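You operate a simulated robot arm through the tools that you are given. There is no shell and no other tool. Be economical: measure what you need, move in short steps, check, and stop when the job is done.

You are at the controls of a simulated two-armed robot. One attempt, no reset.

## Task
Run the settling cone empty into pan D1, holding the cone at each turn of its cock.
Fine: cock shut again, pan back on its spot, nothing spilt.

It is judged by the outcome, as a careful person would: the job done as asked, and still so three seconds after it is handed in. It fails if anything else is knocked over, pushed out of place, dropped, spilled or broken.

## Robot
Two 7-joint arms with two-finger parallel grippers on one trunk, on a base that drives. Base frame: it is fixed to the floor where the robot stands at the start and does not move with it; the origin is under the middle of the robot, x ahead of it, y to its left, z up. Readings come in m, rad, newtons and seconds.
The left shoulder is at the start at [0.03, 0.119, 1.085], the right one opposite. With the tool pointing down near the work surface each hand reaches from about 0.28 to 0.68 m from the robot's upright axis, wherever it stands, measured 20 degrees to its own side. Places, roughly: column rig [-0.2, -1.7, 0.7]; cone cock [0.6, -0.2, 1]. Payload 3.43 kg a hand.
The TCP of each hand is the grasp point between the finger pads, 0.03 m short of the fingertips. In the tool frame z runs along the fingers and y along their closing line. The gripper opens to 0.094 m. The fingers are 0.028 m wide and 0.01 m thick; the gripper's body (0.05 by 0.096 m) begins 0.055 m behind the TCP.
Orientation is told as [roll, pitch, yaw] about the base's x, y, z axes, in that order, counted from this pose: with the fingers straight down and closing along the base's y, the tool's x points along the base's -x, its y along +y and its z along -z.

## Interface
- The arms move only by the tool move_arm. It takes "left_targets", "right_targets" or both (then of equal length, played together; a hand with none holds still); each is a list that holds one entry, the list of rows, each a list of 7 numbers: the shift along the base's x, y, z in m, then the turn, a rotation vector about the base's x, y, z in rad, then the finger opening in m, from 0 to 0.094. In form: [[[dx, dy, dz, ax, ay, az, hand], ...]]. A call has 1 to 12 rows; each row shifts and turns the commanded pose from where the row before left it. Each row takes 0.2 s and may step no farther than 0.05 m and 0.15 rad from the row before; otherwise, or with a gripper value out of range, the whole call is refused. Where a pose cannot be reached the arm comes as near as it can. A force on the tool above 90 N (or 10 N above the force at the start of the call, whichever is more), or a blocked arm, ends the call early, and 0.2 s more pass. Each finger travels about 0.072 m/s and halts on what it meets, pressing with about 36 N; the grip force reading is that of the motor and also rises with nothing between the fingers. The clock runs only during rows and for 0.2 s after the last one: add rows that do not move to give the fingers time. The reply holds the time, the measured pose of the TCP, the force on the tool along the base axes, the opening and the grip force, in the units named above and with some noise, with the torque about the TCP (base axes, N m) and any sound that the robot's microphone picked up, and new pictures: "pictures" is both (left out), scene, wrist or none (wrist: the cameras of the hands that moved).
- Cameras (640 x 400 px; columns grow to the right, rows downward): "scene" is now at [0.0324, -0.0315, 1.7786]; the picture's right is [-0.47, -0.88, 0.00], its down [-0.76, 0.40, -0.52] and it looks along [0.46, -0.24, -0.86] (base axes); focal length 259 px, centre (320, 200). "left" rides on the left gripper at [0.076, -0.014, -0.102] in its tool frame; the picture's right is [0.18, 0.98, 0.00], its down [-0.75, 0.14, -0.64] and it looks along [-0.63, 0.12, 0.77] (tool axes); focal length 243 px, centre (320, 200). "right" rides on the right gripper at [0.076, 0.014, -0.103] in its tool frame; the picture's right is [-0.18, 0.98, 0.00], its down [-0.75, -0.14, -0.64] and it looks along [-0.63, -0.12, 0.77] (tool axes); focal length 243 px, centre (320, 200). There is no depth. A picture from a camera that has moved, and an enlarged one, comes with that camera's place and axes in the base frame and with its lens.
- move_column(by): slides the trunk up (or, below 0, down) by that many m; the arms and the scene camera ride with it, the base frame stays. It gives what a move gives, with no picture.
- steer(legs): drives the robot by 1 to 6 legs, each [ahead, turn to the left] in m and rad, along the robot's own axes; the way and the turn of a leg run together, so that a leg with both is an arc; at most 1.5 m and 3.142 rad a leg. The arms and the cameras ride along, it lands a little off, and it stops where it bumps. It gives what a move gives, and a new picture of the scene camera.
- pan_tilt(pan, tilt): turns the head with the scene camera to pan (to the left, within 2.496 rad either way) and tilt (down, from -0.506 to 1.204), counted from straight ahead of the robot. It gives what a move gives, and a new picture of the scene camera.
- close_up(camera, box): a new picture of the part [left, top, right, bottom] of that camera's present view, enlarged. It takes no simulated time.
- close_job(): hands the job in; it is judged then, once.

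Work in short steps. Places have to be worked out from the pictures, the camera data and where the tool is seen: move nearer, look again, correct. Check each grasp and each placing, and mend what went wrong. You have 120 turns and 260 pictures in all, those below and enlarged ones among them. Open the grippers and draw the arms clear of the work before you hand the job in, unless the task says otherwise; then end with one line.

The tools are called after "Call:" by a JSON object that holds its "op" and its "data". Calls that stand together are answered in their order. move_arm: Moves the arms, as the interface text tells. Its arguments: {"type":"object","properties":{"left_targets":{"type":"array","items":{"type":"array","items":{"type":"array","items":{"type":"number"}}}},"right_targets":{"type":"array","items":{"type":"array","items":{"type":"array","items":{"type":"number"}}}},"pictures":{"type":"string","enum":["both","scene","wrist","none"]}},"required":[]} The other tools are called the same way: move_column (by) slides the trunk up or down; steer (legs) drives the base; pan_tilt (pan, tilt) turns the head that bears the scene camera; close_up (camera, box) takes an enlarged picture of a part of a camera's view; close_job () hands the job in.

At the start:

```text
time_s: 0.0
left_ee_pos: [0.4256, 0.0536, 1.3132]
left_ee_rot: [0.0, 0.001, -0.002]
left_wrist_force: [0.2, -0.5, 0.5]
left_moment: [-0.01, -0.02, -0.01]
left_gripper_width: 0.0943
left_grasp_force: 0.1
right_ee_pos: [0.2953, -0.3116, 1.3382]
right_ee_rot: [0.0, -0.001, 0.0]
right_wrist_force: [0.2, 0.2, -0.9]
right_moment: [0.04, 0.0, 0.02]
right_gripper_width: 0.094
right_grasp_force: 0.0
trunk travel left (down, up): [-0.35, 0.06]
robot x, y, heading: [0.0009, -0.0015, 0.007]
head pan, tilt: [-0.485, 1.028]
```

scene: 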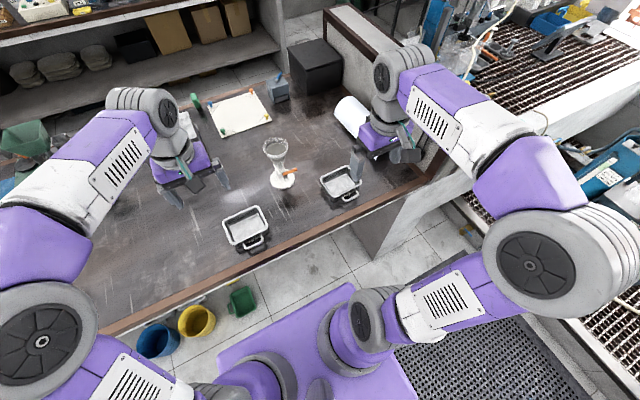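
right: 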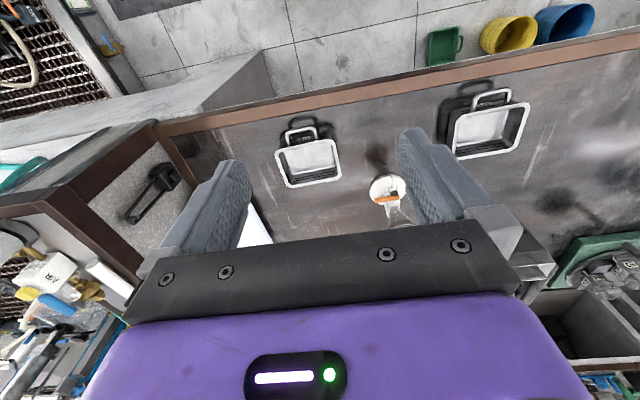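
left: 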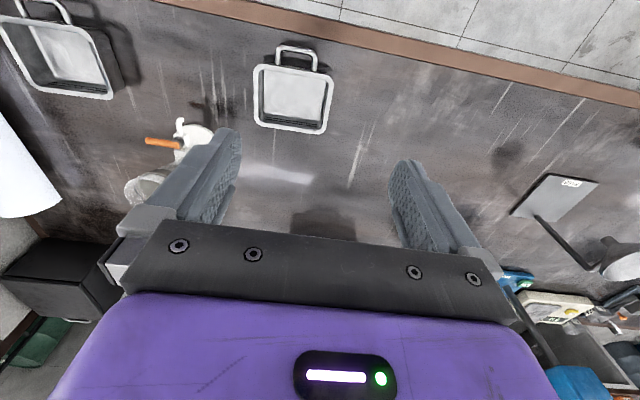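

The picture shows a small cone with an orange cock on the bench and two pans. I take enlarged views to tell which pan is D1 and how the cone stands.

Call:
{"op": "close_up", "data": {"camera": "scene", "box": [210, 110, 390, 260]}}

Call:
{"op": "close_up", "data": {"camera": "right", "box": [240, 60, 560, 260]}}

Call:
{"op": "close_up", "data": {"camera": "left", "box": [0, 0, 360, 225]}}

```text
2.67 times, centred on (300, 185) of scene
camera zoom: at [0.0324, -0.0315, 1.7786], right [-0.47, -0.88, 0.0], down [-0.76, 0.4, -0.52], along [0.46, -0.24, -0.86], focal length 691 px, centre (373, 240)
```

zoom: 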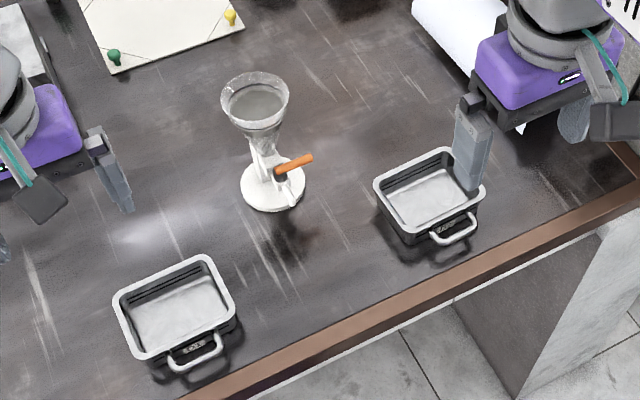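

```text
2.00 times, centred on (400, 160) of right
camera zoom: at [0.2182, -0.296, 1.4418], right [0.18, 0.98, 0.0], down [0.75, -0.14, 0.64], along [0.63, -0.12, -0.77], focal length 485 px, centre (160, 280)
```

zoom: 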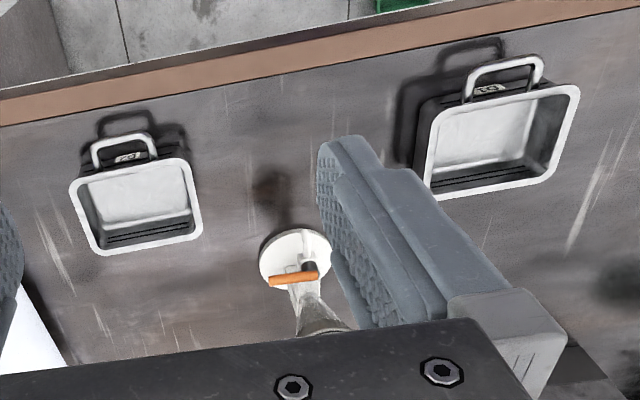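

```text
1.78 times, centred on (180, 112) of left
camera zoom: at [0.3508, 0.0376, 1.4148], right [-0.18, 0.98, 0.0], down [0.75, 0.14, 0.64], along [0.63, 0.12, -0.77], focal length 431 px, centre (569, 356)
```

zoom: 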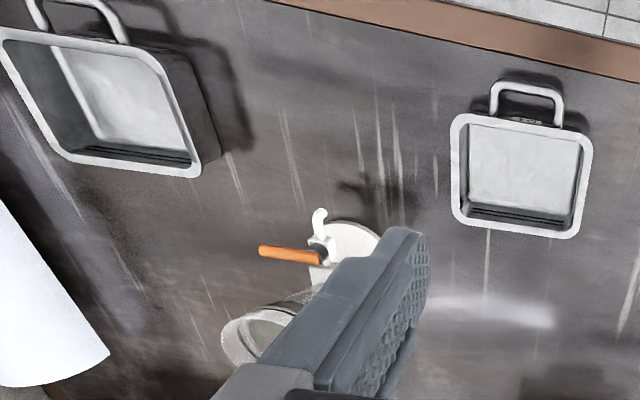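

The labels sit on the pan sides under the handles. I zoom on them.

Call:
{"op": "close_up", "data": {"camera": "right", "box": [285, 125, 325, 150]}}

Call:
{"op": "close_up", "data": {"camera": "right", "box": [464, 90, 504, 115]}}

Call:
{"op": "close_up", "data": {"camera": "scene", "box": [240, 140, 320, 190]}}

Call:
{"op": "close_up", "data": {"camera": "scene", "box": [240, 220, 280, 245]}}

Call:
{"op": "close_up", "data": {"camera": "scene", "box": [320, 185, 360, 210]}}

```text
16.00 times, centred on (305, 138) of right
camera zoom: at [0.2182, -0.296, 1.4418], right [0.18, 0.98, 0.0], down [0.75, -0.14, 0.64], along [0.63, -0.12, -0.77], focal length 3882 px, centre (560, 1200)
```

zoom: 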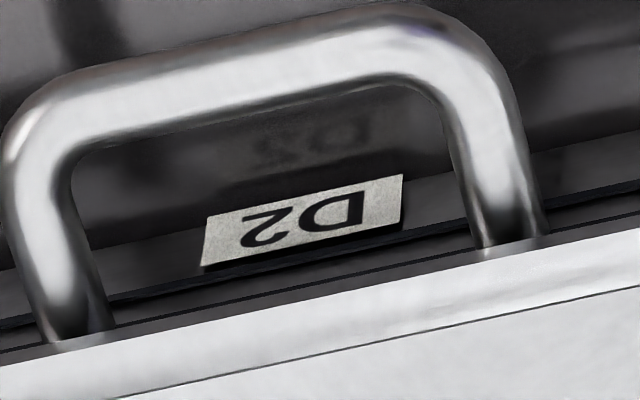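

```text
16.00 times, centred on (484, 102) of right
camera zoom: at [0.2182, -0.296, 1.4418], right [0.18, 0.98, 0.0], down [0.75, -0.14, 0.64], along [0.63, -0.12, -0.77], focal length 3882 px, centre (-2304, 1760)
```

zoom: 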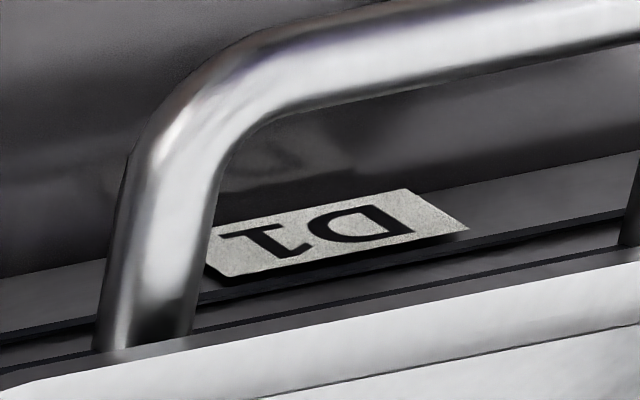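

```text
8.00 times, centred on (280, 165) of scene
camera zoom: at [0.0324, -0.0315, 1.7786], right [-0.47, -0.88, 0.0], down [-0.76, 0.4, -0.52], along [0.46, -0.24, -0.86], focal length 2074 px, centre (640, 480)
```

zoom: 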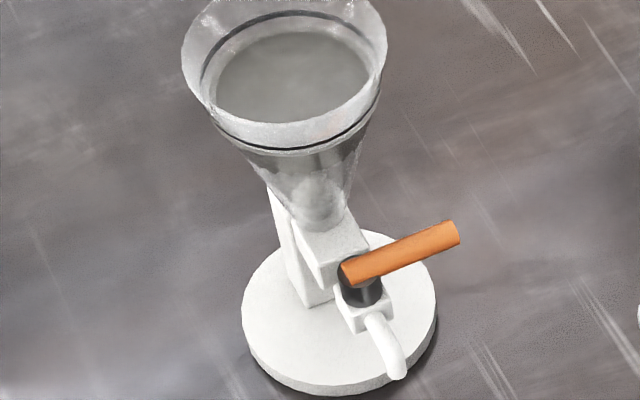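

```text
16.00 times, centred on (260, 232) of scene
camera zoom: at [0.0324, -0.0315, 1.7786], right [-0.47, -0.88, 0.0], down [-0.76, 0.4, -0.52], along [0.46, -0.24, -0.86], focal length 4147 px, centre (1280, -320)
```

zoom: 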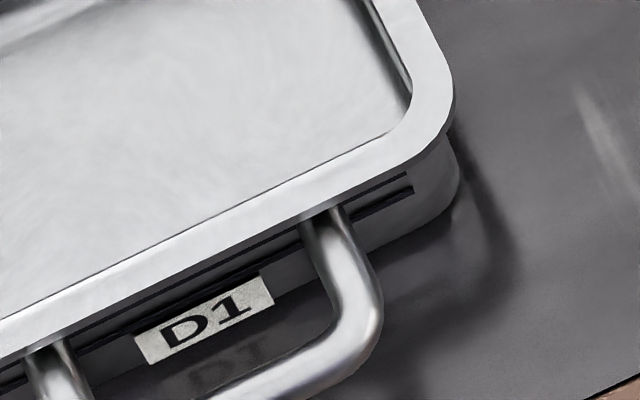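

```text
16.00 times, centred on (340, 198) of scene
camera zoom: at [0.0324, -0.0315, 1.7786], right [-0.47, -0.88, 0.0], down [-0.76, 0.4, -0.52], along [0.46, -0.24, -0.86], focal length 4147 px, centre (0, 240)
```

zoom: 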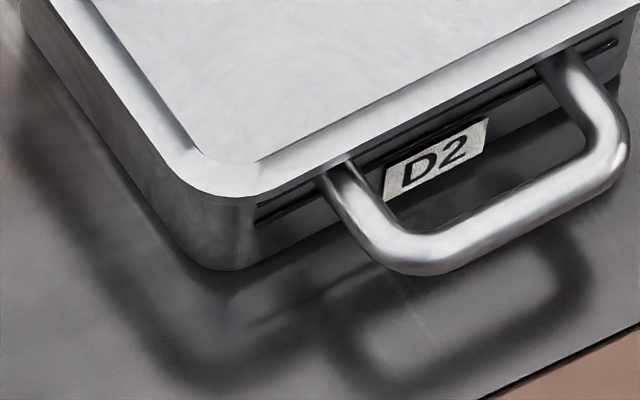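

D1 is the left pan, and D2 on the right must not be touched. The lever points to the right, across the spout that faces me. Now I take the right hand low to view the rig from the side and get heights.

Call:
{"op": "move_arm", "data": {"right_targets": [[[0, 0.01, -0.05, 0, -0.15, 0, 0.094], [0, 0.01, -0.05, 0, -0.15, 0, 0.094], [0, 0.01, -0.05, 0, -0.15, 0, 0.094], [0, 0.01, -0.05, 0, -0.15, 0, 0.094], [0, 0.01, -0.04, 0, -0.15, 0, 0.094], [0, 0, 0, 0, 0, 0, 0.094]]], "pictures": "both"}}

```text
refused: row 1 steps farther than a row can; nothing moved
```

The step was too long; same move with smaller steps.

Call:
{"op": "move_arm", "data": {"right_targets": [[[0, 0.01, -0.045, 0, -0.149, 0, 0.094], [0, 0.01, -0.045, 0, -0.149, 0, 0.094], [0, 0.01, -0.045, 0, -0.149, 0, 0.094], [0, 0.01, -0.045, 0, -0.149, 0, 0.094], [0, 0.01, -0.045, 0, -0.149, 0, 0.094], [0, 0, 0, 0, 0, 0, 0.094]]], "pictures": "both"}}

```text
time_s: 1.4
left_ee_pos: [0.4239, 0.0554, 1.3122]
left_ee_rot: [0.0, -0.002, 0.0]
left_wrist_force: [0.1, 0.2, 0.2]
left_moment: [-0.02, -0.03, -0.03]
left_gripper_width: 0.0939
left_grasp_force: 0.0
right_ee_pos: [0.3621, -0.3076, 1.1501]
right_ee_rot: [0.001, -0.745, 0.002]
right_wrist_force: [-0.5, 0.0, -0.6]
right_moment: [-0.04, -0.03, 0.0]
right_gripper_width: 0.0941
right_grasp_force: 0.0
right hand out of reach, approached as far as the arm can: row 4, 5
trunk travel left (down, up): [-0.35, 0.06]
robot x, y, heading: [0.0034, 0.0002, 0.001]
head pan, tilt: [-0.485, 1.028]
camera scene: at [0.0302, -0.0303, 1.7787], right [-0.47, -0.88, 0.0], down [-0.76, 0.4, -0.52], along [0.46, -0.24, -0.86], focal length 259 px, centre (320, 200)
camera right: at [0.236, -0.2921, 1.174], right [0.13, 0.98, 0.12], down [0.12, -0.14, 0.98], along [0.98, -0.12, -0.14], focal length 243 px, centre (320, 200)
```

scene: 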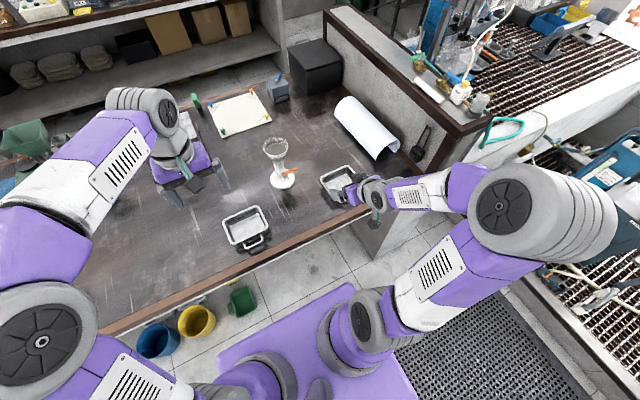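
right: 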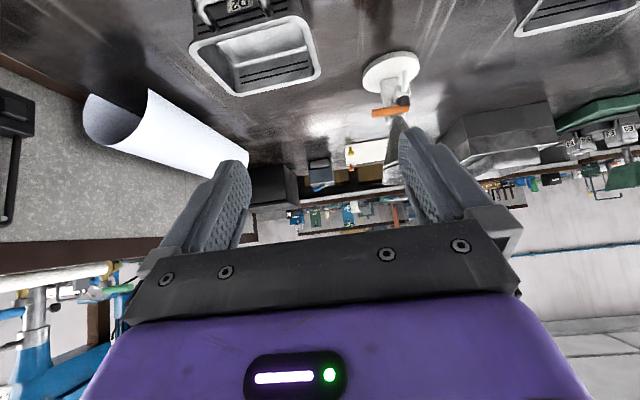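

A good lower view, now I zoom on the rig and on the pan for heights.

Call:
{"op": "close_up", "data": {"camera": "right", "box": [350, 40, 450, 140]}}

Call:
{"op": "close_up", "data": {"camera": "right", "box": [180, 0, 340, 100]}}

Call:
{"op": "close_up", "data": {"camera": "left", "box": [100, 100, 260, 200]}}

```text
4.00 times, centred on (400, 90) of right
camera zoom: at [0.236, -0.2921, 1.174], right [0.13, 0.98, 0.12], down [0.12, -0.14, 0.98], along [0.98, -0.12, -0.14], focal length 970 px, centre (0, 640)
```

zoom: 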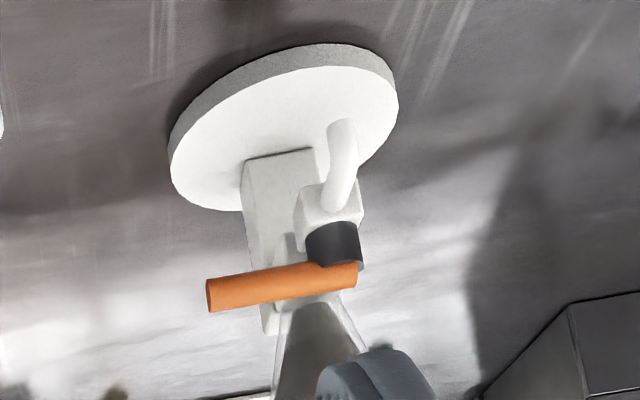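

```text
4.00 times, centred on (260, 50) of right
camera zoom: at [0.236, -0.2921, 1.174], right [0.13, 0.98, 0.12], down [0.12, -0.14, 0.98], along [0.98, -0.12, -0.14], focal length 970 px, centre (560, 800)
```

zoom: 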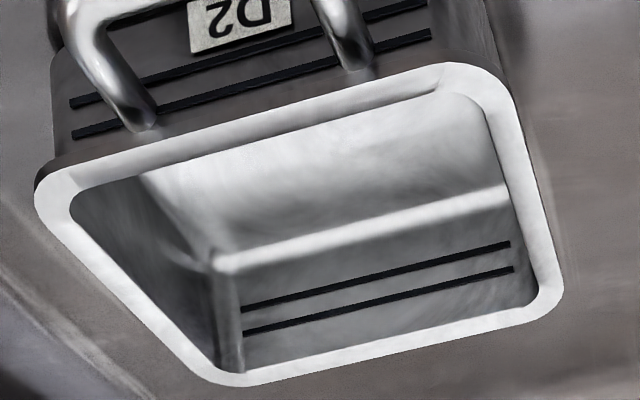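

```text
4.00 times, centred on (180, 150) of left
camera zoom: at [0.3491, 0.0385, 1.4153], right [-0.18, 0.98, 0.0], down [0.75, 0.14, 0.64], along [0.63, 0.12, -0.77], focal length 970 px, centre (880, 400)
```

zoom: 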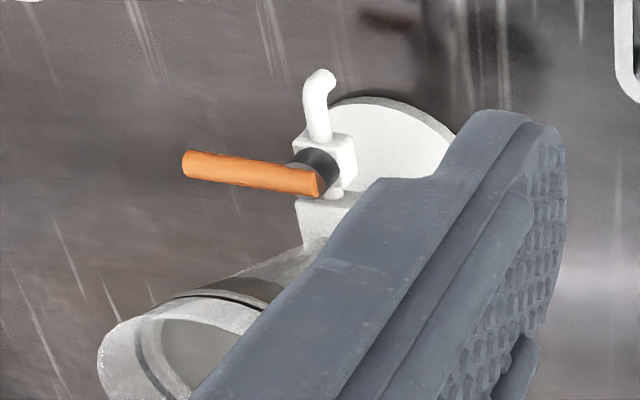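

The spout tip is at about (0.58, -0.185, 0.955), the cock axis near (0.61, -0.187), and the lever lies along -y. I bring the left hand over D1's handle with the fingers closing along x, and draw the right hand aside.

Call:
{"op": "move_arm", "data": {"left_targets": [[[0, -0.004, -0.022, 0, 0, -0.1428, 0.094], [0, -0.004, -0.022, 0, 0, -0.1428, 0.094], [0, -0.004, -0.022, 0, 0, -0.1428, 0.094], [0, -0.004, -0.022, 0, 0, -0.1428, 0.094], [0, -0.004, -0.022, 0, 0, -0.1428, 0.094], [0, -0.004, -0.022, 0, 0, -0.1428, 0.094], [0, -0.004, -0.022, 0, 0, -0.1428, 0.094], [0, -0.004, -0.022, 0, 0, -0.1428, 0.094], [0, -0.004, -0.022, 0, 0, -0.1428, 0.094], [0, -0.004, -0.022, 0, 0, -0.1428, 0.094], [0, -0.003, -0.022, 0, 0, -0.1428, 0.06], [0, 0, 0, 0, 0, 0, 0.06]]], "right_targets": [[[-0.005, -0.012, 0.003, 0, 0, 0, 0.094], [-0.005, -0.012, 0.003, 0, 0, 0, 0.094], [-0.005, -0.012, 0.003, 0, 0, 0, 0.094], [-0.005, -0.012, 0.003, 0, 0, 0, 0.094], [-0.005, -0.012, 0.003, 0, 0, 0, 0.094], [-0.005, -0.012, 0.003, 0, 0, 0, 0.094], [-0.005, -0.012, 0.003, 0, 0, 0, 0.094], [-0.005, -0.012, 0.003, 0, 0, 0, 0.094], [-0.005, -0.012, 0.003, 0, 0, 0, 0.094], [-0.005, -0.012, 0.003, 0, 0, 0, 0.094], [-0.005, -0.012, 0.003, 0, 0, 0, 0.094], [0, 0, 0, 0, 0, 0, 0.094]]], "pictures": "both"}}

```text
time_s: 4.0
left_ee_pos: [0.4259, 0.0119, 1.0678]
left_ee_rot: [-0.001, 0.0, -1.572]
left_wrist_force: [0.1, -0.2, 0.3]
left_moment: [0.01, 0.0, -0.02]
left_gripper_width: 0.0599
left_grasp_force: 0.2
right_ee_pos: [0.3091, -0.4404, 1.1814]
right_ee_rot: [-0.001, -0.745, -0.001]
right_wrist_force: [0.8, -0.1, 0.2]
right_moment: [-0.01, 0.02, 0.03]
right_gripper_width: 0.0941
right_grasp_force: 0.0
trunk travel left (down, up): [-0.35, 0.06]
robot x, y, heading: [-0.0043, 0.0011, 0.002]
head pan, tilt: [-0.485, 1.028]
camera scene: at [0.0319, -0.0312, 1.7786], right [-0.47, -0.88, 0.0], down [-0.76, 0.4, -0.52], along [0.46, -0.24, -0.86], focal length 259 px, centre (320, 200)
camera right: at [0.1829, -0.4258, 1.205], right [0.13, 0.98, 0.12], down [0.12, -0.14, 0.98], along [0.98, -0.12, -0.14], focal length 243 px, centre (320, 200)
camera left: at [0.4125, 0.0861, 1.1728], right [0.98, 0.18, 0.0], down [0.14, -0.75, 0.64], along [0.12, -0.63, -0.77], focal length 243 px, centre (320, 200)
```

scene: 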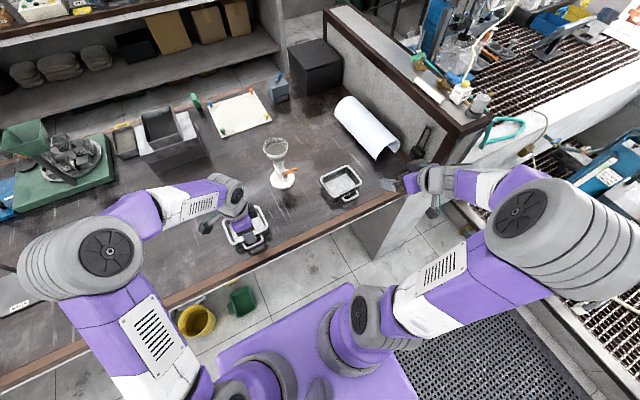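
right: 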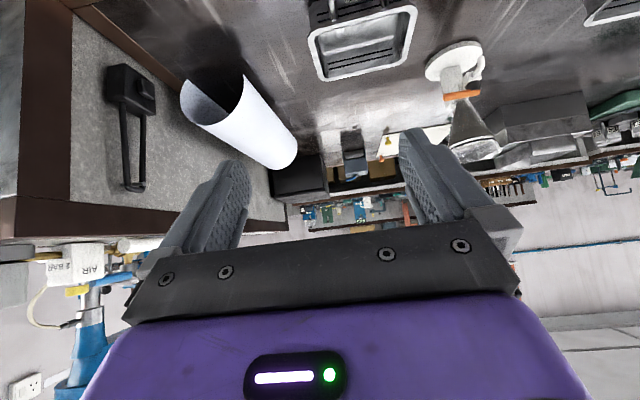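
left: 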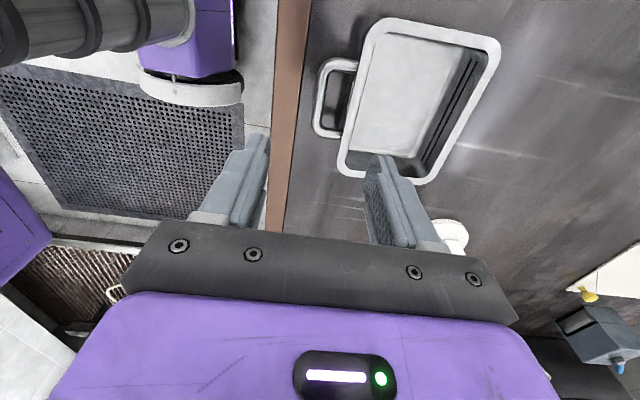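

The left view puts the handle bar at x≈0.426, y≈0.01, and the pan at x 0.46–0.57, y -0.065–0.08. I narrow the fingers to 0.028 and come down part of the way to check alignment.

Call:
{"op": "move_arm", "data": {"left_targets": [[[0, -0.001, -0.02, 0, 0, 0, 0.028], [0, -0.001, -0.02, 0, 0, 0, 0.028], [0, 0, -0.02, 0, 0, 0, 0.028], [0, 0, -0.01, 0, 0, 0, 0.028]]], "pictures": "wrist"}}

Call:
{"op": "close_up", "data": {"camera": "left", "box": [200, 0, 520, 200]}}

Call:
{"op": "close_up", "data": {"camera": "scene", "box": [190, 170, 310, 260]}}

```text
time_s: 5.0
left_ee_pos: [0.4271, 0.0084, 0.9992]
left_ee_rot: [0.0, -0.001, -1.571]
left_wrist_force: [0.0, 0.2, 0.2]
left_moment: [0.0, 0.0, -0.02]
left_gripper_width: 0.028
left_grasp_force: 0.0
right_ee_pos: [0.3094, -0.4414, 1.1799]
right_ee_rot: [-0.001, -0.746, 0.0]
right_wrist_force: [-0.1, -0.8, 0.1]
right_moment: [0.01, 0.01, 0.0]
right_gripper_width: 0.0941
right_grasp_force: 0.1
trunk travel left (down, up): [-0.35, 0.06]
robot x, y, heading: [-0.0009, -0.0003, 0.0]
head pan, tilt: [-0.485, 1.028]
camera left: at [0.4126, 0.0833, 1.1031], right [0.98, 0.18, 0.0], down [0.14, -0.75, 0.64], along [0.12, -0.63, -0.77], focal length 243 px, centre (320, 200)
```

left: 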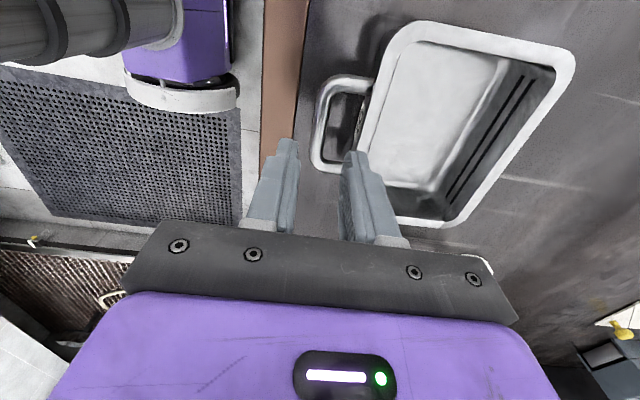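

```text
2.00 times, centred on (360, 100) of left
camera zoom: at [0.4126, 0.0833, 1.1031], right [0.98, 0.18, 0.0], down [0.14, -0.75, 0.64], along [0.12, -0.63, -0.77], focal length 485 px, centre (240, 400)
```

zoom: 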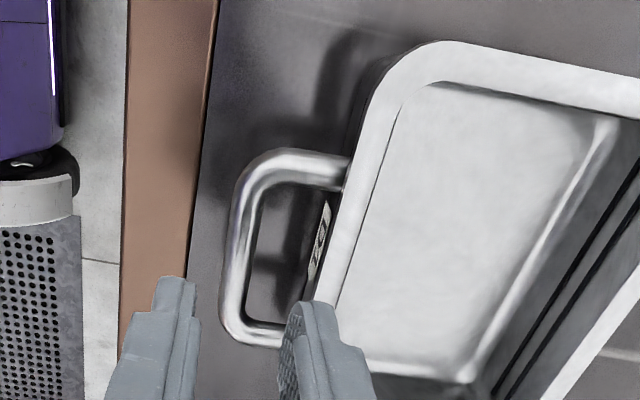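

```text
4.44 times, centred on (250, 215) of scene
camera zoom: at [0.0324, -0.0315, 1.7786], right [-0.47, -0.88, 0.0], down [-0.76, 0.4, -0.52], along [0.46, -0.24, -0.86], focal length 1152 px, centre (631, 133)
```

zoom: 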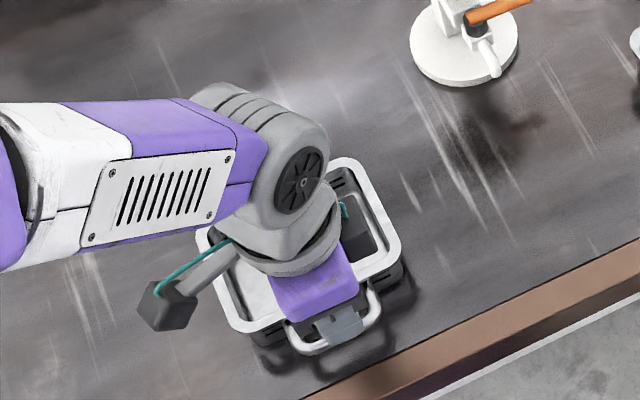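

The fingers straddle the bar in x (0.425) and fit between its ends in y. I go down the rest of the way, stopping near 0.94, and look.

Call:
{"op": "move_arm", "data": {"left_targets": [[[-0.001, -0.002, -0.02, 0, 0, 0, 0.028], [0, -0.001, -0.02, 0, 0, 0, 0.028], [0, 0, -0.02, 0, 0, 0, 0.028]]], "pictures": "wrist"}}

Call:
{"op": "close_up", "data": {"camera": "left", "box": [240, 60, 440, 260]}}

```text
time_s: 5.8
left_ee_pos: [0.4247, 0.0039, 0.9415]
left_ee_rot: [0.0, -0.001, -1.572]
left_wrist_force: [-0.2, -0.5, 0.3]
left_moment: [0.01, 0.01, -0.01]
left_gripper_width: 0.0279
left_grasp_force: 0.1
right_ee_pos: [0.3102, -0.4408, 1.1809]
right_ee_rot: [0.0, -0.745, 0.0]
right_wrist_force: [0.1, 1.2, 0.5]
right_moment: [-0.02, -0.01, -0.01]
right_gripper_width: 0.094
right_grasp_force: 0.0
trunk travel left (down, up): [-0.35, 0.06]
robot x, y, heading: [-0.0018, -0.0046, 0.001]
head pan, tilt: [-0.485, 1.028]
camera left: at [0.4127, 0.0794, 1.0436], right [0.98, 0.18, 0.0], down [0.14, -0.75, 0.64], along [0.12, -0.63, -0.77], focal length 243 px, centre (320, 200)
```

left: 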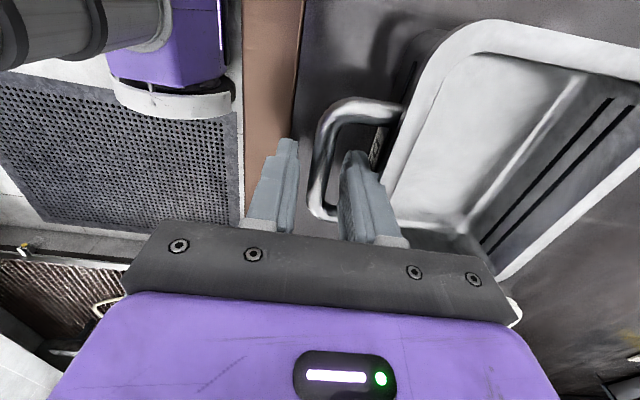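

```text
2.00 times, centred on (340, 160) of left
camera zoom: at [0.4127, 0.0794, 1.0436], right [0.98, 0.18, 0.0], down [0.14, -0.75, 0.64], along [0.12, -0.63, -0.77], focal length 485 px, centre (280, 280)
```

zoom: 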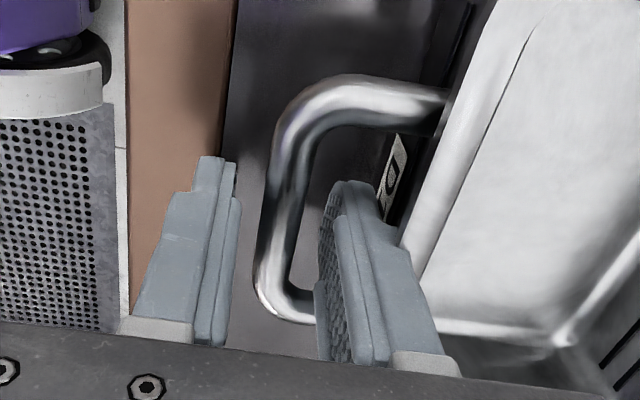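

The bar lies between the fingers. I go 1.2 cm lower so the pads cover it, then close gently.

Call:
{"op": "move_arm", "data": {"left_targets": [[[0, 0, -0.012, 0, 0, 0, 0.028], [0, 0, 0, 0, 0, 0, 0.018], [0, 0, 0, 0, 0, 0, 0.006], [0, 0, 0, 0, 0, 0, 0.006]]], "pictures": "wrist"}}

Call:
{"op": "close_up", "data": {"camera": "left", "box": [240, 60, 440, 260]}}

```text
time_s: 6.8
left_ee_pos: [0.4217, 0.0039, 0.9297]
left_ee_rot: [0.001, 0.0, -1.57]
left_wrist_force: [-13.1, 1.5, 26.0]
left_moment: [0.18, 0.66, 0.15]
left_gripper_width: 0.0145
left_grasp_force: 36.3
right_ee_pos: [0.3061, -0.4419, 1.1817]
right_ee_rot: [-0.001, -0.75, 0.0]
right_wrist_force: [0.3, -0.5, 0.1]
right_moment: [0.03, -0.02, 0.02]
right_gripper_width: 0.0941
right_grasp_force: 0.1
trunk travel left (down, up): [-0.35, 0.06]
robot x, y, heading: [0.0017, -0.0028, 0.002]
head pan, tilt: [-0.485, 1.028]
camera left: at [0.4095, 0.0793, 1.0334], right [0.98, 0.18, 0.0], down [0.14, -0.75, 0.64], along [0.12, -0.63, -0.77], focal length 243 px, centre (320, 200)
```

left: 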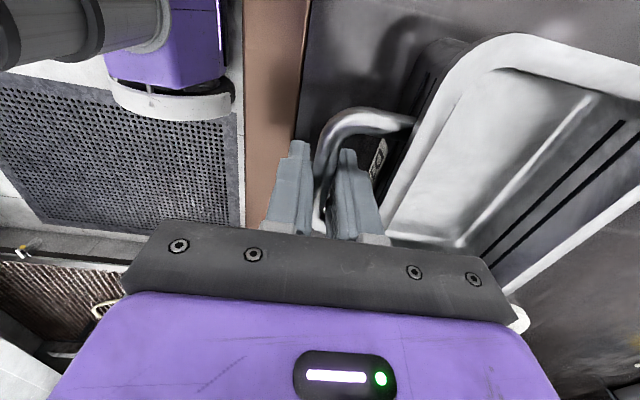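

```text
2.00 times, centred on (340, 160) of left
camera zoom: at [0.4095, 0.0793, 1.0334], right [0.98, 0.18, 0.0], down [0.14, -0.75, 0.64], along [0.12, -0.63, -0.77], focal length 485 px, centre (280, 280)
```

zoom: 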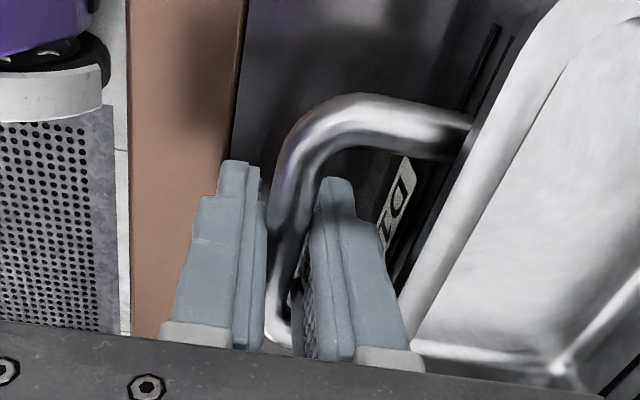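

The grip holds the bar (0.0145), but there is 26 N up on the hand, so something is pressed down. I raise by 4 mm and read the force again.

Call:
{"op": "move_arm", "data": {"left_targets": [[[0, 0, 0.004, 0, 0, 0, 0.006], [0, 0, 0, 0, 0, 0, 0.006]]], "pictures": "wrist"}}

Call:
{"op": "close_up", "data": {"camera": "right", "box": [400, 0, 640, 150]}}

```text
time_s: 7.4
left_ee_pos: [0.4262, 0.0044, 0.932]
left_ee_rot: [0.003, 0.0, -1.57]
left_wrist_force: [-0.3, 0.3, -0.9]
left_moment: [-0.03, 0.1, -0.01]
left_gripper_width: 0.0144
left_grasp_force: 35.7
right_ee_pos: [0.3087, -0.4411, 1.1807]
right_ee_rot: [0.001, -0.746, 0.0]
right_wrist_force: [0.4, 0.5, -0.2]
right_moment: [0.0, -0.02, 0.02]
right_gripper_width: 0.0941
right_grasp_force: 0.1
trunk travel left (down, up): [-0.35, 0.06]
robot x, y, heading: [0.0, -0.0023, -0.0]
head pan, tilt: [-0.485, 1.028]
camera left: at [0.4121, 0.0803, 1.0352], right [0.98, 0.18, 0.0], down [0.14, -0.75, 0.64], along [0.12, -0.63, -0.77], focal length 243 px, centre (320, 200)
```

left: 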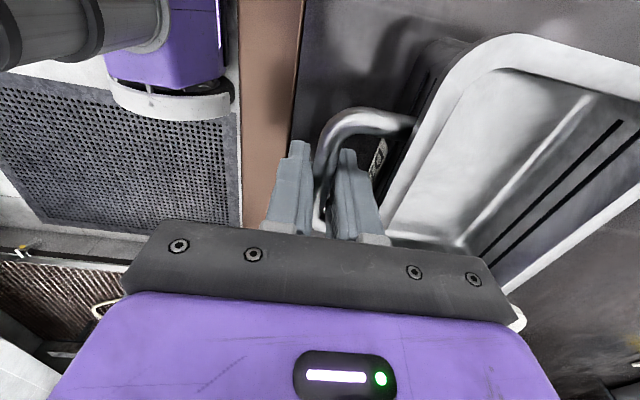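

```text
2.67 times, centred on (520, 75) of right
camera zoom: at [0.1825, -0.4258, 1.2048], right [0.14, 0.98, 0.12], down [0.12, -0.14, 0.98], along [0.98, -0.12, -0.13], focal length 647 px, centre (-213, 533)
```

zoom: 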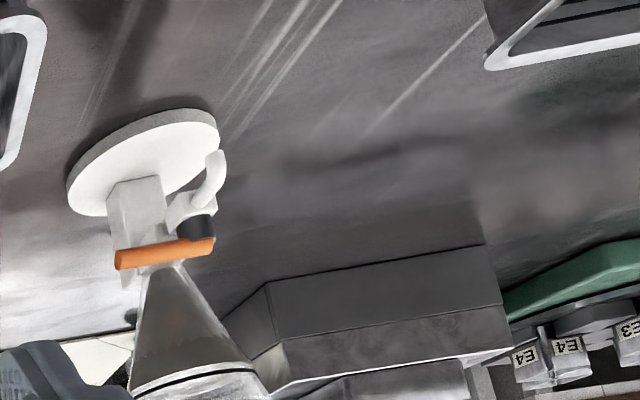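

Neutral now, so the grip is sound. I lift 5 mm to feel the pan's weight and see whether it stays level.

Call:
{"op": "move_arm", "data": {"left_targets": [[[0, 0, 0.005, 0, 0, 0, 0.006], [0, 0, 0, 0, 0, 0, 0.006]]], "pictures": "wrist"}}

Call:
{"op": "close_up", "data": {"camera": "scene", "box": [190, 140, 350, 260]}}

```text
time_s: 8.0
left_ee_pos: [0.4258, 0.004, 0.9369]
left_ee_rot: [0.0, 0.001, -1.571]
left_wrist_force: [0.0, -0.5, -1.9]
left_moment: [-0.04, 0.13, 0.0]
left_gripper_width: 0.0143
left_grasp_force: 35.4
right_ee_pos: [0.31, -0.4427, 1.1806]
right_ee_rot: [0.001, -0.746, -0.001]
right_wrist_force: [-0.3, 0.4, -0.1]
right_moment: [0.01, -0.06, -0.01]
right_gripper_width: 0.0939
right_grasp_force: 0.1
trunk travel left (down, up): [-0.35, 0.06]
robot x, y, heading: [0.0057, 0.0044, -0.001]
head pan, tilt: [-0.485, 1.028]
camera left: at [0.4116, 0.0798, 1.0401], right [0.98, 0.18, 0.0], down [0.14, -0.75, 0.64], along [0.12, -0.63, -0.77], focal length 243 px, centre (320, 200)
```

left: 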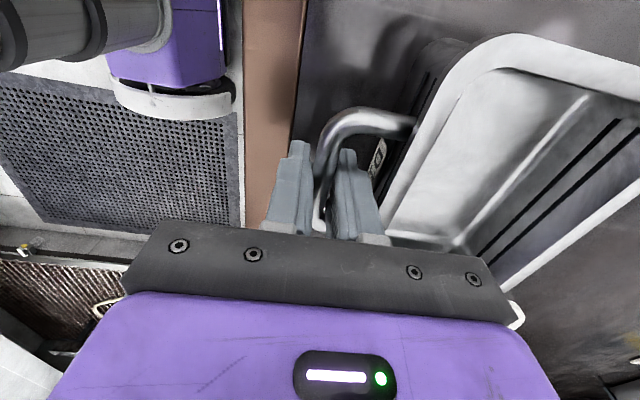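

```text
3.33 times, centred on (270, 200) of scene
camera zoom: at [0.0326, -0.0316, 1.7786], right [-0.47, -0.88, 0.0], down [-0.76, 0.4, -0.52], along [0.46, -0.24, -0.86], focal length 864 px, centre (487, 200)
```

zoom: 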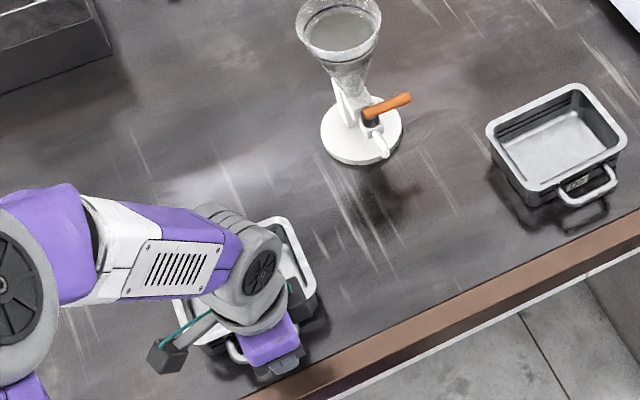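

It is about 2 N and stays level in the grip. I carry it to the right, 2 cm nearer me so it stays clear of the spout, then look before going under.

Call:
{"op": "move_arm", "data": {"left_targets": [[[-0.005, -0.016, 0, 0, 0, 0, 0.006], [-0.005, -0.016, 0, 0, 0, 0, 0.006], [-0.005, -0.016, 0, 0, 0, 0, 0.006], [-0.003, -0.016, 0, 0, 0, 0, 0.006], [0, -0.016, 0, 0, 0, 0, 0.006], [0, -0.016, 0, 0, 0, 0, 0.006], [0, -0.016, 0, 0, 0, 0, 0.006], [0, -0.016, 0, 0, 0, 0, 0.006], [0, -0.016, 0, 0, 0, 0, 0.006], [0, -0.016, 0, 0, 0, 0, 0.006], [0, -0.016, 0, 0, 0, 0, 0.006], [0, -0.016, 0, 0, 0, 0, 0.006]]], "pictures": "both"}}

Call:
{"op": "close_up", "data": {"camera": "right", "box": [340, 0, 640, 188]}}

Call:
{"op": "close_up", "data": {"camera": "scene", "box": [220, 130, 380, 250]}}

```text
time_s: 10.6
left_ee_pos: [0.4072, -0.187, 0.9379]
left_ee_rot: [0.001, 0.0, -1.571]
left_wrist_force: [1.4, -0.8, -0.3]
left_moment: [0.03, 0.07, -0.02]
left_gripper_width: 0.0145
left_grasp_force: 35.9
right_ee_pos: [0.3095, -0.4414, 1.18]
right_ee_rot: [0.0, -0.746, 0.0]
right_wrist_force: [-0.4, 0.5, -0.4]
right_moment: [0.0, -0.01, -0.01]
right_gripper_width: 0.094
right_grasp_force: 0.0
trunk travel left (down, up): [-0.35, 0.06]
robot x, y, heading: [0.0011, -0.0001, 0.0]
head pan, tilt: [-0.485, 1.028]
camera scene: at [0.0324, -0.0321, 1.7786], right [-0.47, -0.88, 0.0], down [-0.76, 0.4, -0.52], along [0.46, -0.24, -0.86], focal length 259 px, centre (320, 200)
camera left: at [0.3942, -0.1127, 1.0407], right [0.98, 0.18, 0.0], down [0.14, -0.75, 0.64], along [0.12, -0.63, -0.77], focal length 243 px, centre (320, 200)
```

scene: 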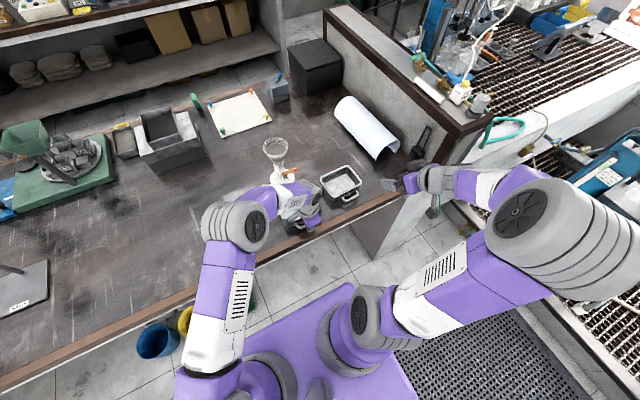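
left: 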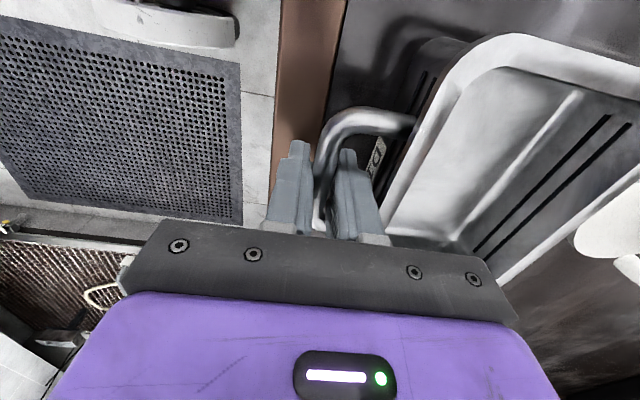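

```text
2.13 times, centred on (490, 94) of right
camera zoom: at [0.1833, -0.4261, 1.2046], right [0.14, 0.98, 0.13], down [0.12, -0.14, 0.98], along [0.98, -0.12, -0.14], focal length 516 px, centre (-42, 426)
```

zoom: 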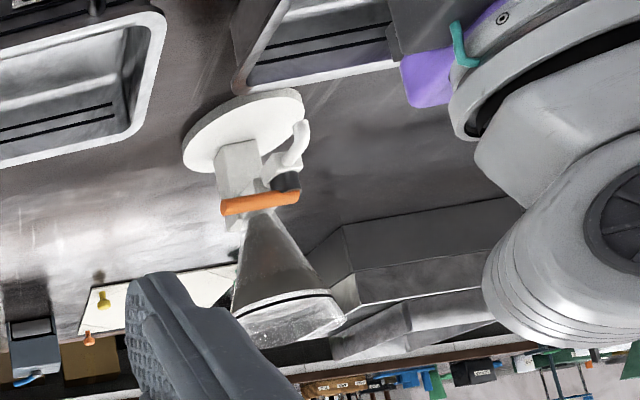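

```text
3.33 times, centred on (300, 190) of scene
camera zoom: at [0.0324, -0.0321, 1.7786], right [-0.47, -0.88, 0.0], down [-0.76, 0.4, -0.52], along [0.46, -0.24, -0.86], focal length 864 px, centre (387, 233)
```

zoom: 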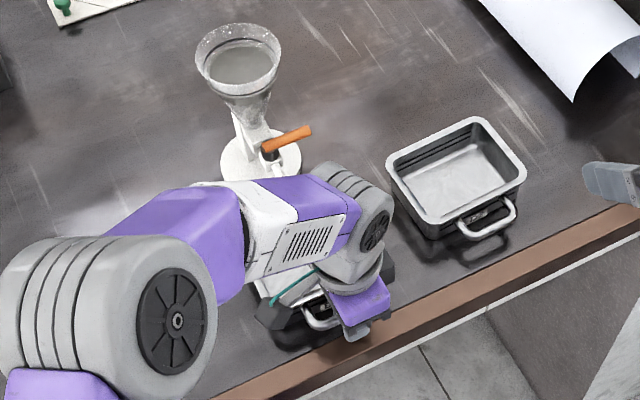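

Well carried. Pan now about 2–3 cm short of the spout; I lower 4 mm, push 2 cm forward, and view the spout against the rim.

Call:
{"op": "move_arm", "data": {"left_targets": [[[0.005, 0, -0.003, 0, 0, 0, 0.006], [0.01, 0, 0, 0, 0, 0, 0.006], [0.005, 0, 0, 0, 0, 0, 0.006]]], "pictures": "wrist"}}

Call:
{"op": "close_up", "data": {"camera": "right", "box": [420, 0, 520, 100]}}

Call:
{"op": "close_up", "data": {"camera": "left", "box": [480, 100, 640, 300]}}

```text
time_s: 11.4
left_ee_pos: [0.4273, -0.187, 0.9337]
left_ee_rot: [0.001, -0.001, -1.57]
left_wrist_force: [0.6, 0.5, -0.3]
left_moment: [-0.07, -0.03, 0.0]
left_gripper_width: 0.0146
left_grasp_force: 36.0
right_ee_pos: [0.3098, -0.4415, 1.1801]
right_ee_rot: [0.002, -0.744, 0.001]
right_wrist_force: [-0.2, 0.1, 0.0]
right_moment: [-0.01, 0.04, 0.04]
right_gripper_width: 0.094
right_grasp_force: 0.0
trunk travel left (down, up): [-0.35, 0.06]
robot x, y, heading: [0.0002, -0.0015, 0.0]
head pan, tilt: [-0.485, 1.028]
camera left: at [0.4138, -0.1119, 1.037], right [0.98, 0.18, 0.0], down [0.14, -0.75, 0.64], along [0.12, -0.63, -0.77], focal length 243 px, centre (320, 200)
```

left: 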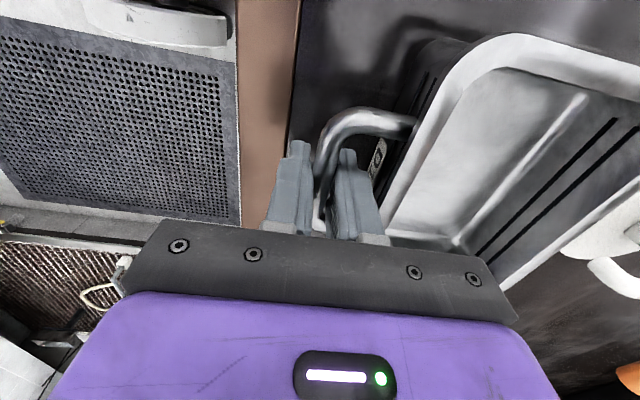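

```text
4.00 times, centred on (470, 50) of right
camera zoom: at [0.1832, -0.4257, 1.2048], right [0.14, 0.98, 0.12], down [0.12, -0.14, 0.98], along [0.98, -0.12, -0.14], focal length 970 px, centre (-280, 800)
```

zoom: 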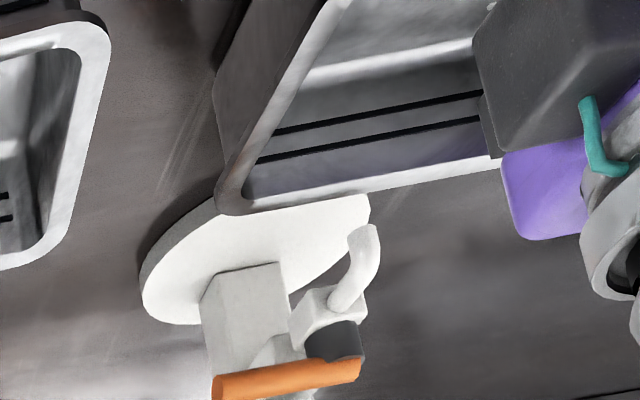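

```text
2.00 times, centred on (560, 200) of left
camera zoom: at [0.4138, -0.1119, 1.037], right [0.98, 0.18, 0.0], down [0.14, -0.75, 0.64], along [0.12, -0.63, -0.77], focal length 485 px, centre (-160, 200)
```

zoom: 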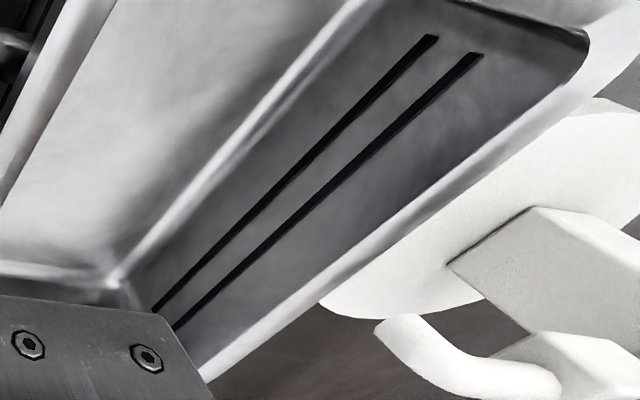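

The rim is at about z 0.945 and the spout tip at about 0.957, so the pan fits under, with about 1 cm to spare. I push forward 3 cm slowly and check.

Call:
{"op": "move_arm", "data": {"left_targets": [[[0.008, 0.002, -0.001, 0, 0, 0, 0.006], [0.008, 0, 0, 0, 0, 0, 0.006], [0.008, 0, 0, 0, 0, 0, 0.006], [0.006, 0, 0, 0, 0, 0, 0.006]]], "pictures": "wrist"}}

Call:
{"op": "close_up", "data": {"camera": "right", "box": [420, 0, 520, 100]}}

Call:
{"op": "close_up", "data": {"camera": "left", "box": [480, 100, 640, 300]}}

```text
time_s: 12.4
left_ee_pos: [0.4562, -0.1855, 0.9326]
left_ee_rot: [0.001, 0.001, -1.569]
left_wrist_force: [0.4, -0.1, -1.0]
left_moment: [0.01, 0.01, 0.0]
left_gripper_width: 0.0149
left_grasp_force: 36.3
right_ee_pos: [0.31, -0.4415, 1.1817]
right_ee_rot: [0.0, -0.746, 0.001]
right_wrist_force: [-0.3, 0.7, -0.8]
right_moment: [-0.01, -0.02, 0.01]
right_gripper_width: 0.094
right_grasp_force: 0.1
trunk travel left (down, up): [-0.35, 0.06]
robot x, y, heading: [-0.0007, -0.0041, -0.0]
head pan, tilt: [-0.485, 1.028]
camera left: at [0.4436, -0.1095, 1.0357], right [0.98, 0.19, 0.0], down [0.14, -0.75, 0.64], along [0.12, -0.63, -0.77], focal length 243 px, centre (320, 200)
```

left: 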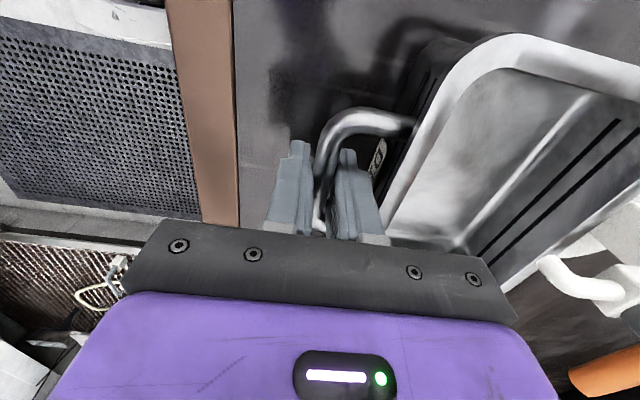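

```text
4.00 times, centred on (470, 50) of right
camera zoom: at [0.1834, -0.4258, 1.2048], right [0.14, 0.98, 0.12], down [0.12, -0.14, 0.98], along [0.98, -0.12, -0.14], focal length 970 px, centre (-280, 800)
```

zoom: 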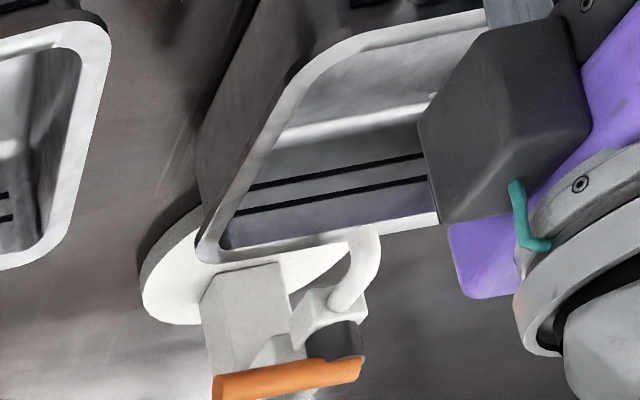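

```text
2.00 times, centred on (560, 200) of left
camera zoom: at [0.4436, -0.1095, 1.0357], right [0.98, 0.19, 0.0], down [0.14, -0.75, 0.64], along [0.12, -0.63, -0.77], focal length 485 px, centre (-160, 200)
```

zoom: 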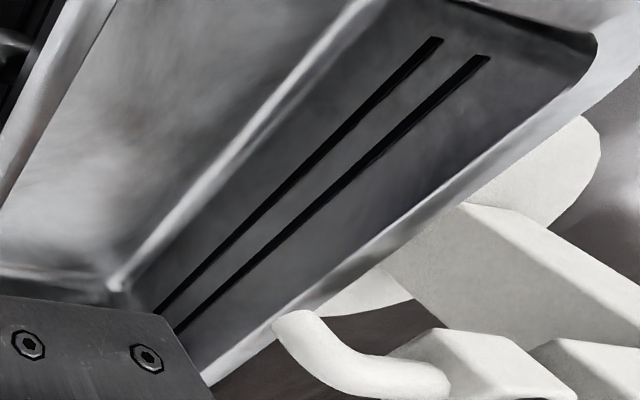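

Sliding freely; the far rim is at about x 0.592 and the stand's foot begins at about 0.616. I go 1.6 cm further in small steps.

Call:
{"op": "move_arm", "data": {"left_targets": [[[0.006, 0, 0, 0, 0, 0, 0.006], [0.006, 0, 0, 0, 0, 0, 0.006], [0.005, 0, 0, 0, 0, 0, 0.006]]], "pictures": "wrist"}}

Call:
{"op": "close_up", "data": {"camera": "right", "box": [420, 0, 520, 100]}}

Call:
{"op": "close_up", "data": {"camera": "left", "box": [480, 100, 640, 300]}}

```text
time_s: 13.2
left_ee_pos: [0.4744, -0.1857, 0.933]
left_ee_rot: [0.0, -0.001, -1.572]
left_wrist_force: [0.1, -0.4, -1.7]
left_moment: [-0.04, -0.03, 0.0]
left_gripper_width: 0.0147
left_grasp_force: 36.3
right_ee_pos: [0.31, -0.4412, 1.1806]
right_ee_rot: [-0.001, -0.745, 0.001]
right_wrist_force: [0.6, 0.6, -0.3]
right_moment: [-0.01, 0.02, 0.04]
right_gripper_width: 0.0942
right_grasp_force: 0.0
trunk travel left (down, up): [-0.35, 0.06]
robot x, y, heading: [-0.0004, -0.0014, -0.004]
head pan, tilt: [-0.485, 1.028]
camera left: at [0.4603, -0.1101, 1.036], right [0.98, 0.18, 0.0], down [0.14, -0.75, 0.64], along [0.12, -0.63, -0.77], focal length 243 px, centre (320, 200)
```

left: 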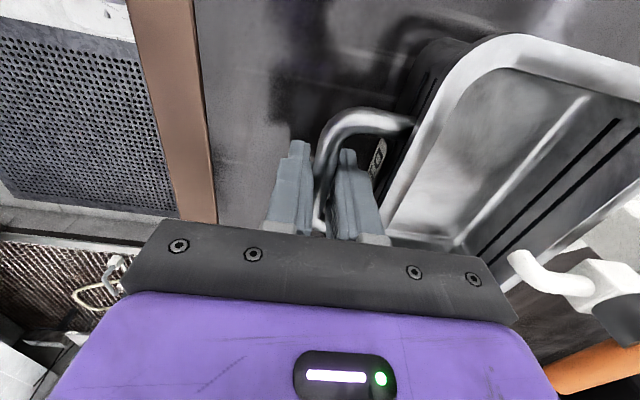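

```text
4.00 times, centred on (470, 50) of right
camera zoom: at [0.1832, -0.4258, 1.2048], right [0.14, 0.98, 0.12], down [0.12, -0.14, 0.98], along [0.98, -0.12, -0.14], focal length 970 px, centre (-280, 800)
```

zoom: 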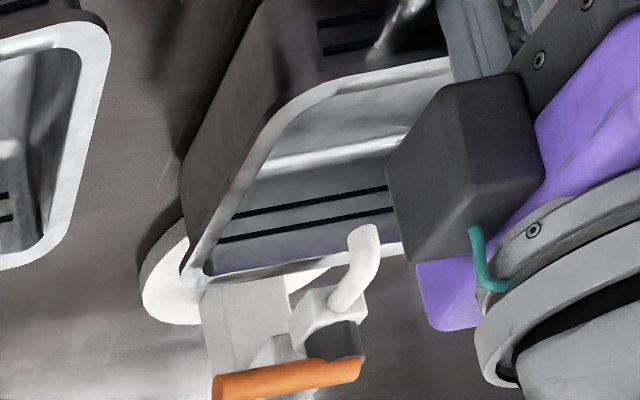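

```text
2.00 times, centred on (560, 200) of left
camera zoom: at [0.4603, -0.1101, 1.036], right [0.98, 0.18, 0.0], down [0.14, -0.75, 0.64], along [0.12, -0.63, -0.77], focal length 485 px, centre (-160, 200)
```

zoom: 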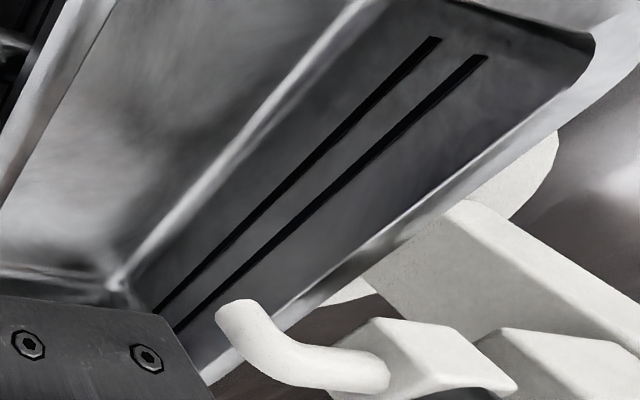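

The spout tip now hangs well inside the rim with no contact. I set the pan down 2 mm, open the fingers to 0.028 and rise clear.

Call:
{"op": "move_arm", "data": {"left_targets": [[[0, 0, -0.002, 0, 0, 0, 0.006], [0, 0, 0, 0, 0, 0, 0.016], [0, 0, 0, 0, 0, 0, 0.028], [0, 0, 0, 0, 0, 0, 0.028]]], "pictures": "wrist"}}

```text
time_s: 14.2
left_ee_pos: [0.4736, -0.1859, 0.9303]
left_ee_rot: [-0.001, 0.001, -1.571]
left_wrist_force: [0.2, 0.7, 0.1]
left_moment: [0.01, 0.02, -0.03]
left_gripper_width: 0.0281
left_grasp_force: 0.1
right_ee_pos: [0.311, -0.4407, 1.1809]
right_ee_rot: [0.001, -0.745, 0.001]
right_wrist_force: [0.0, 0.0, -0.4]
right_moment: [0.0, 0.02, -0.02]
right_gripper_width: 0.0941
right_grasp_force: 0.1
trunk travel left (down, up): [-0.35, 0.06]
robot x, y, heading: [-0.0008, -0.0003, -0.001]
head pan, tilt: [-0.485, 1.028]
camera left: at [0.4606, -0.11, 1.0336], right [0.98, 0.18, 0.0], down [0.14, -0.75, 0.64], along [0.12, -0.63, -0.77], focal length 243 px, centre (320, 200)
```

left: 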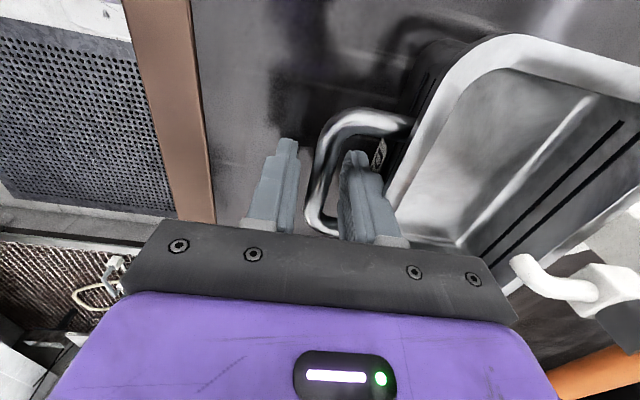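

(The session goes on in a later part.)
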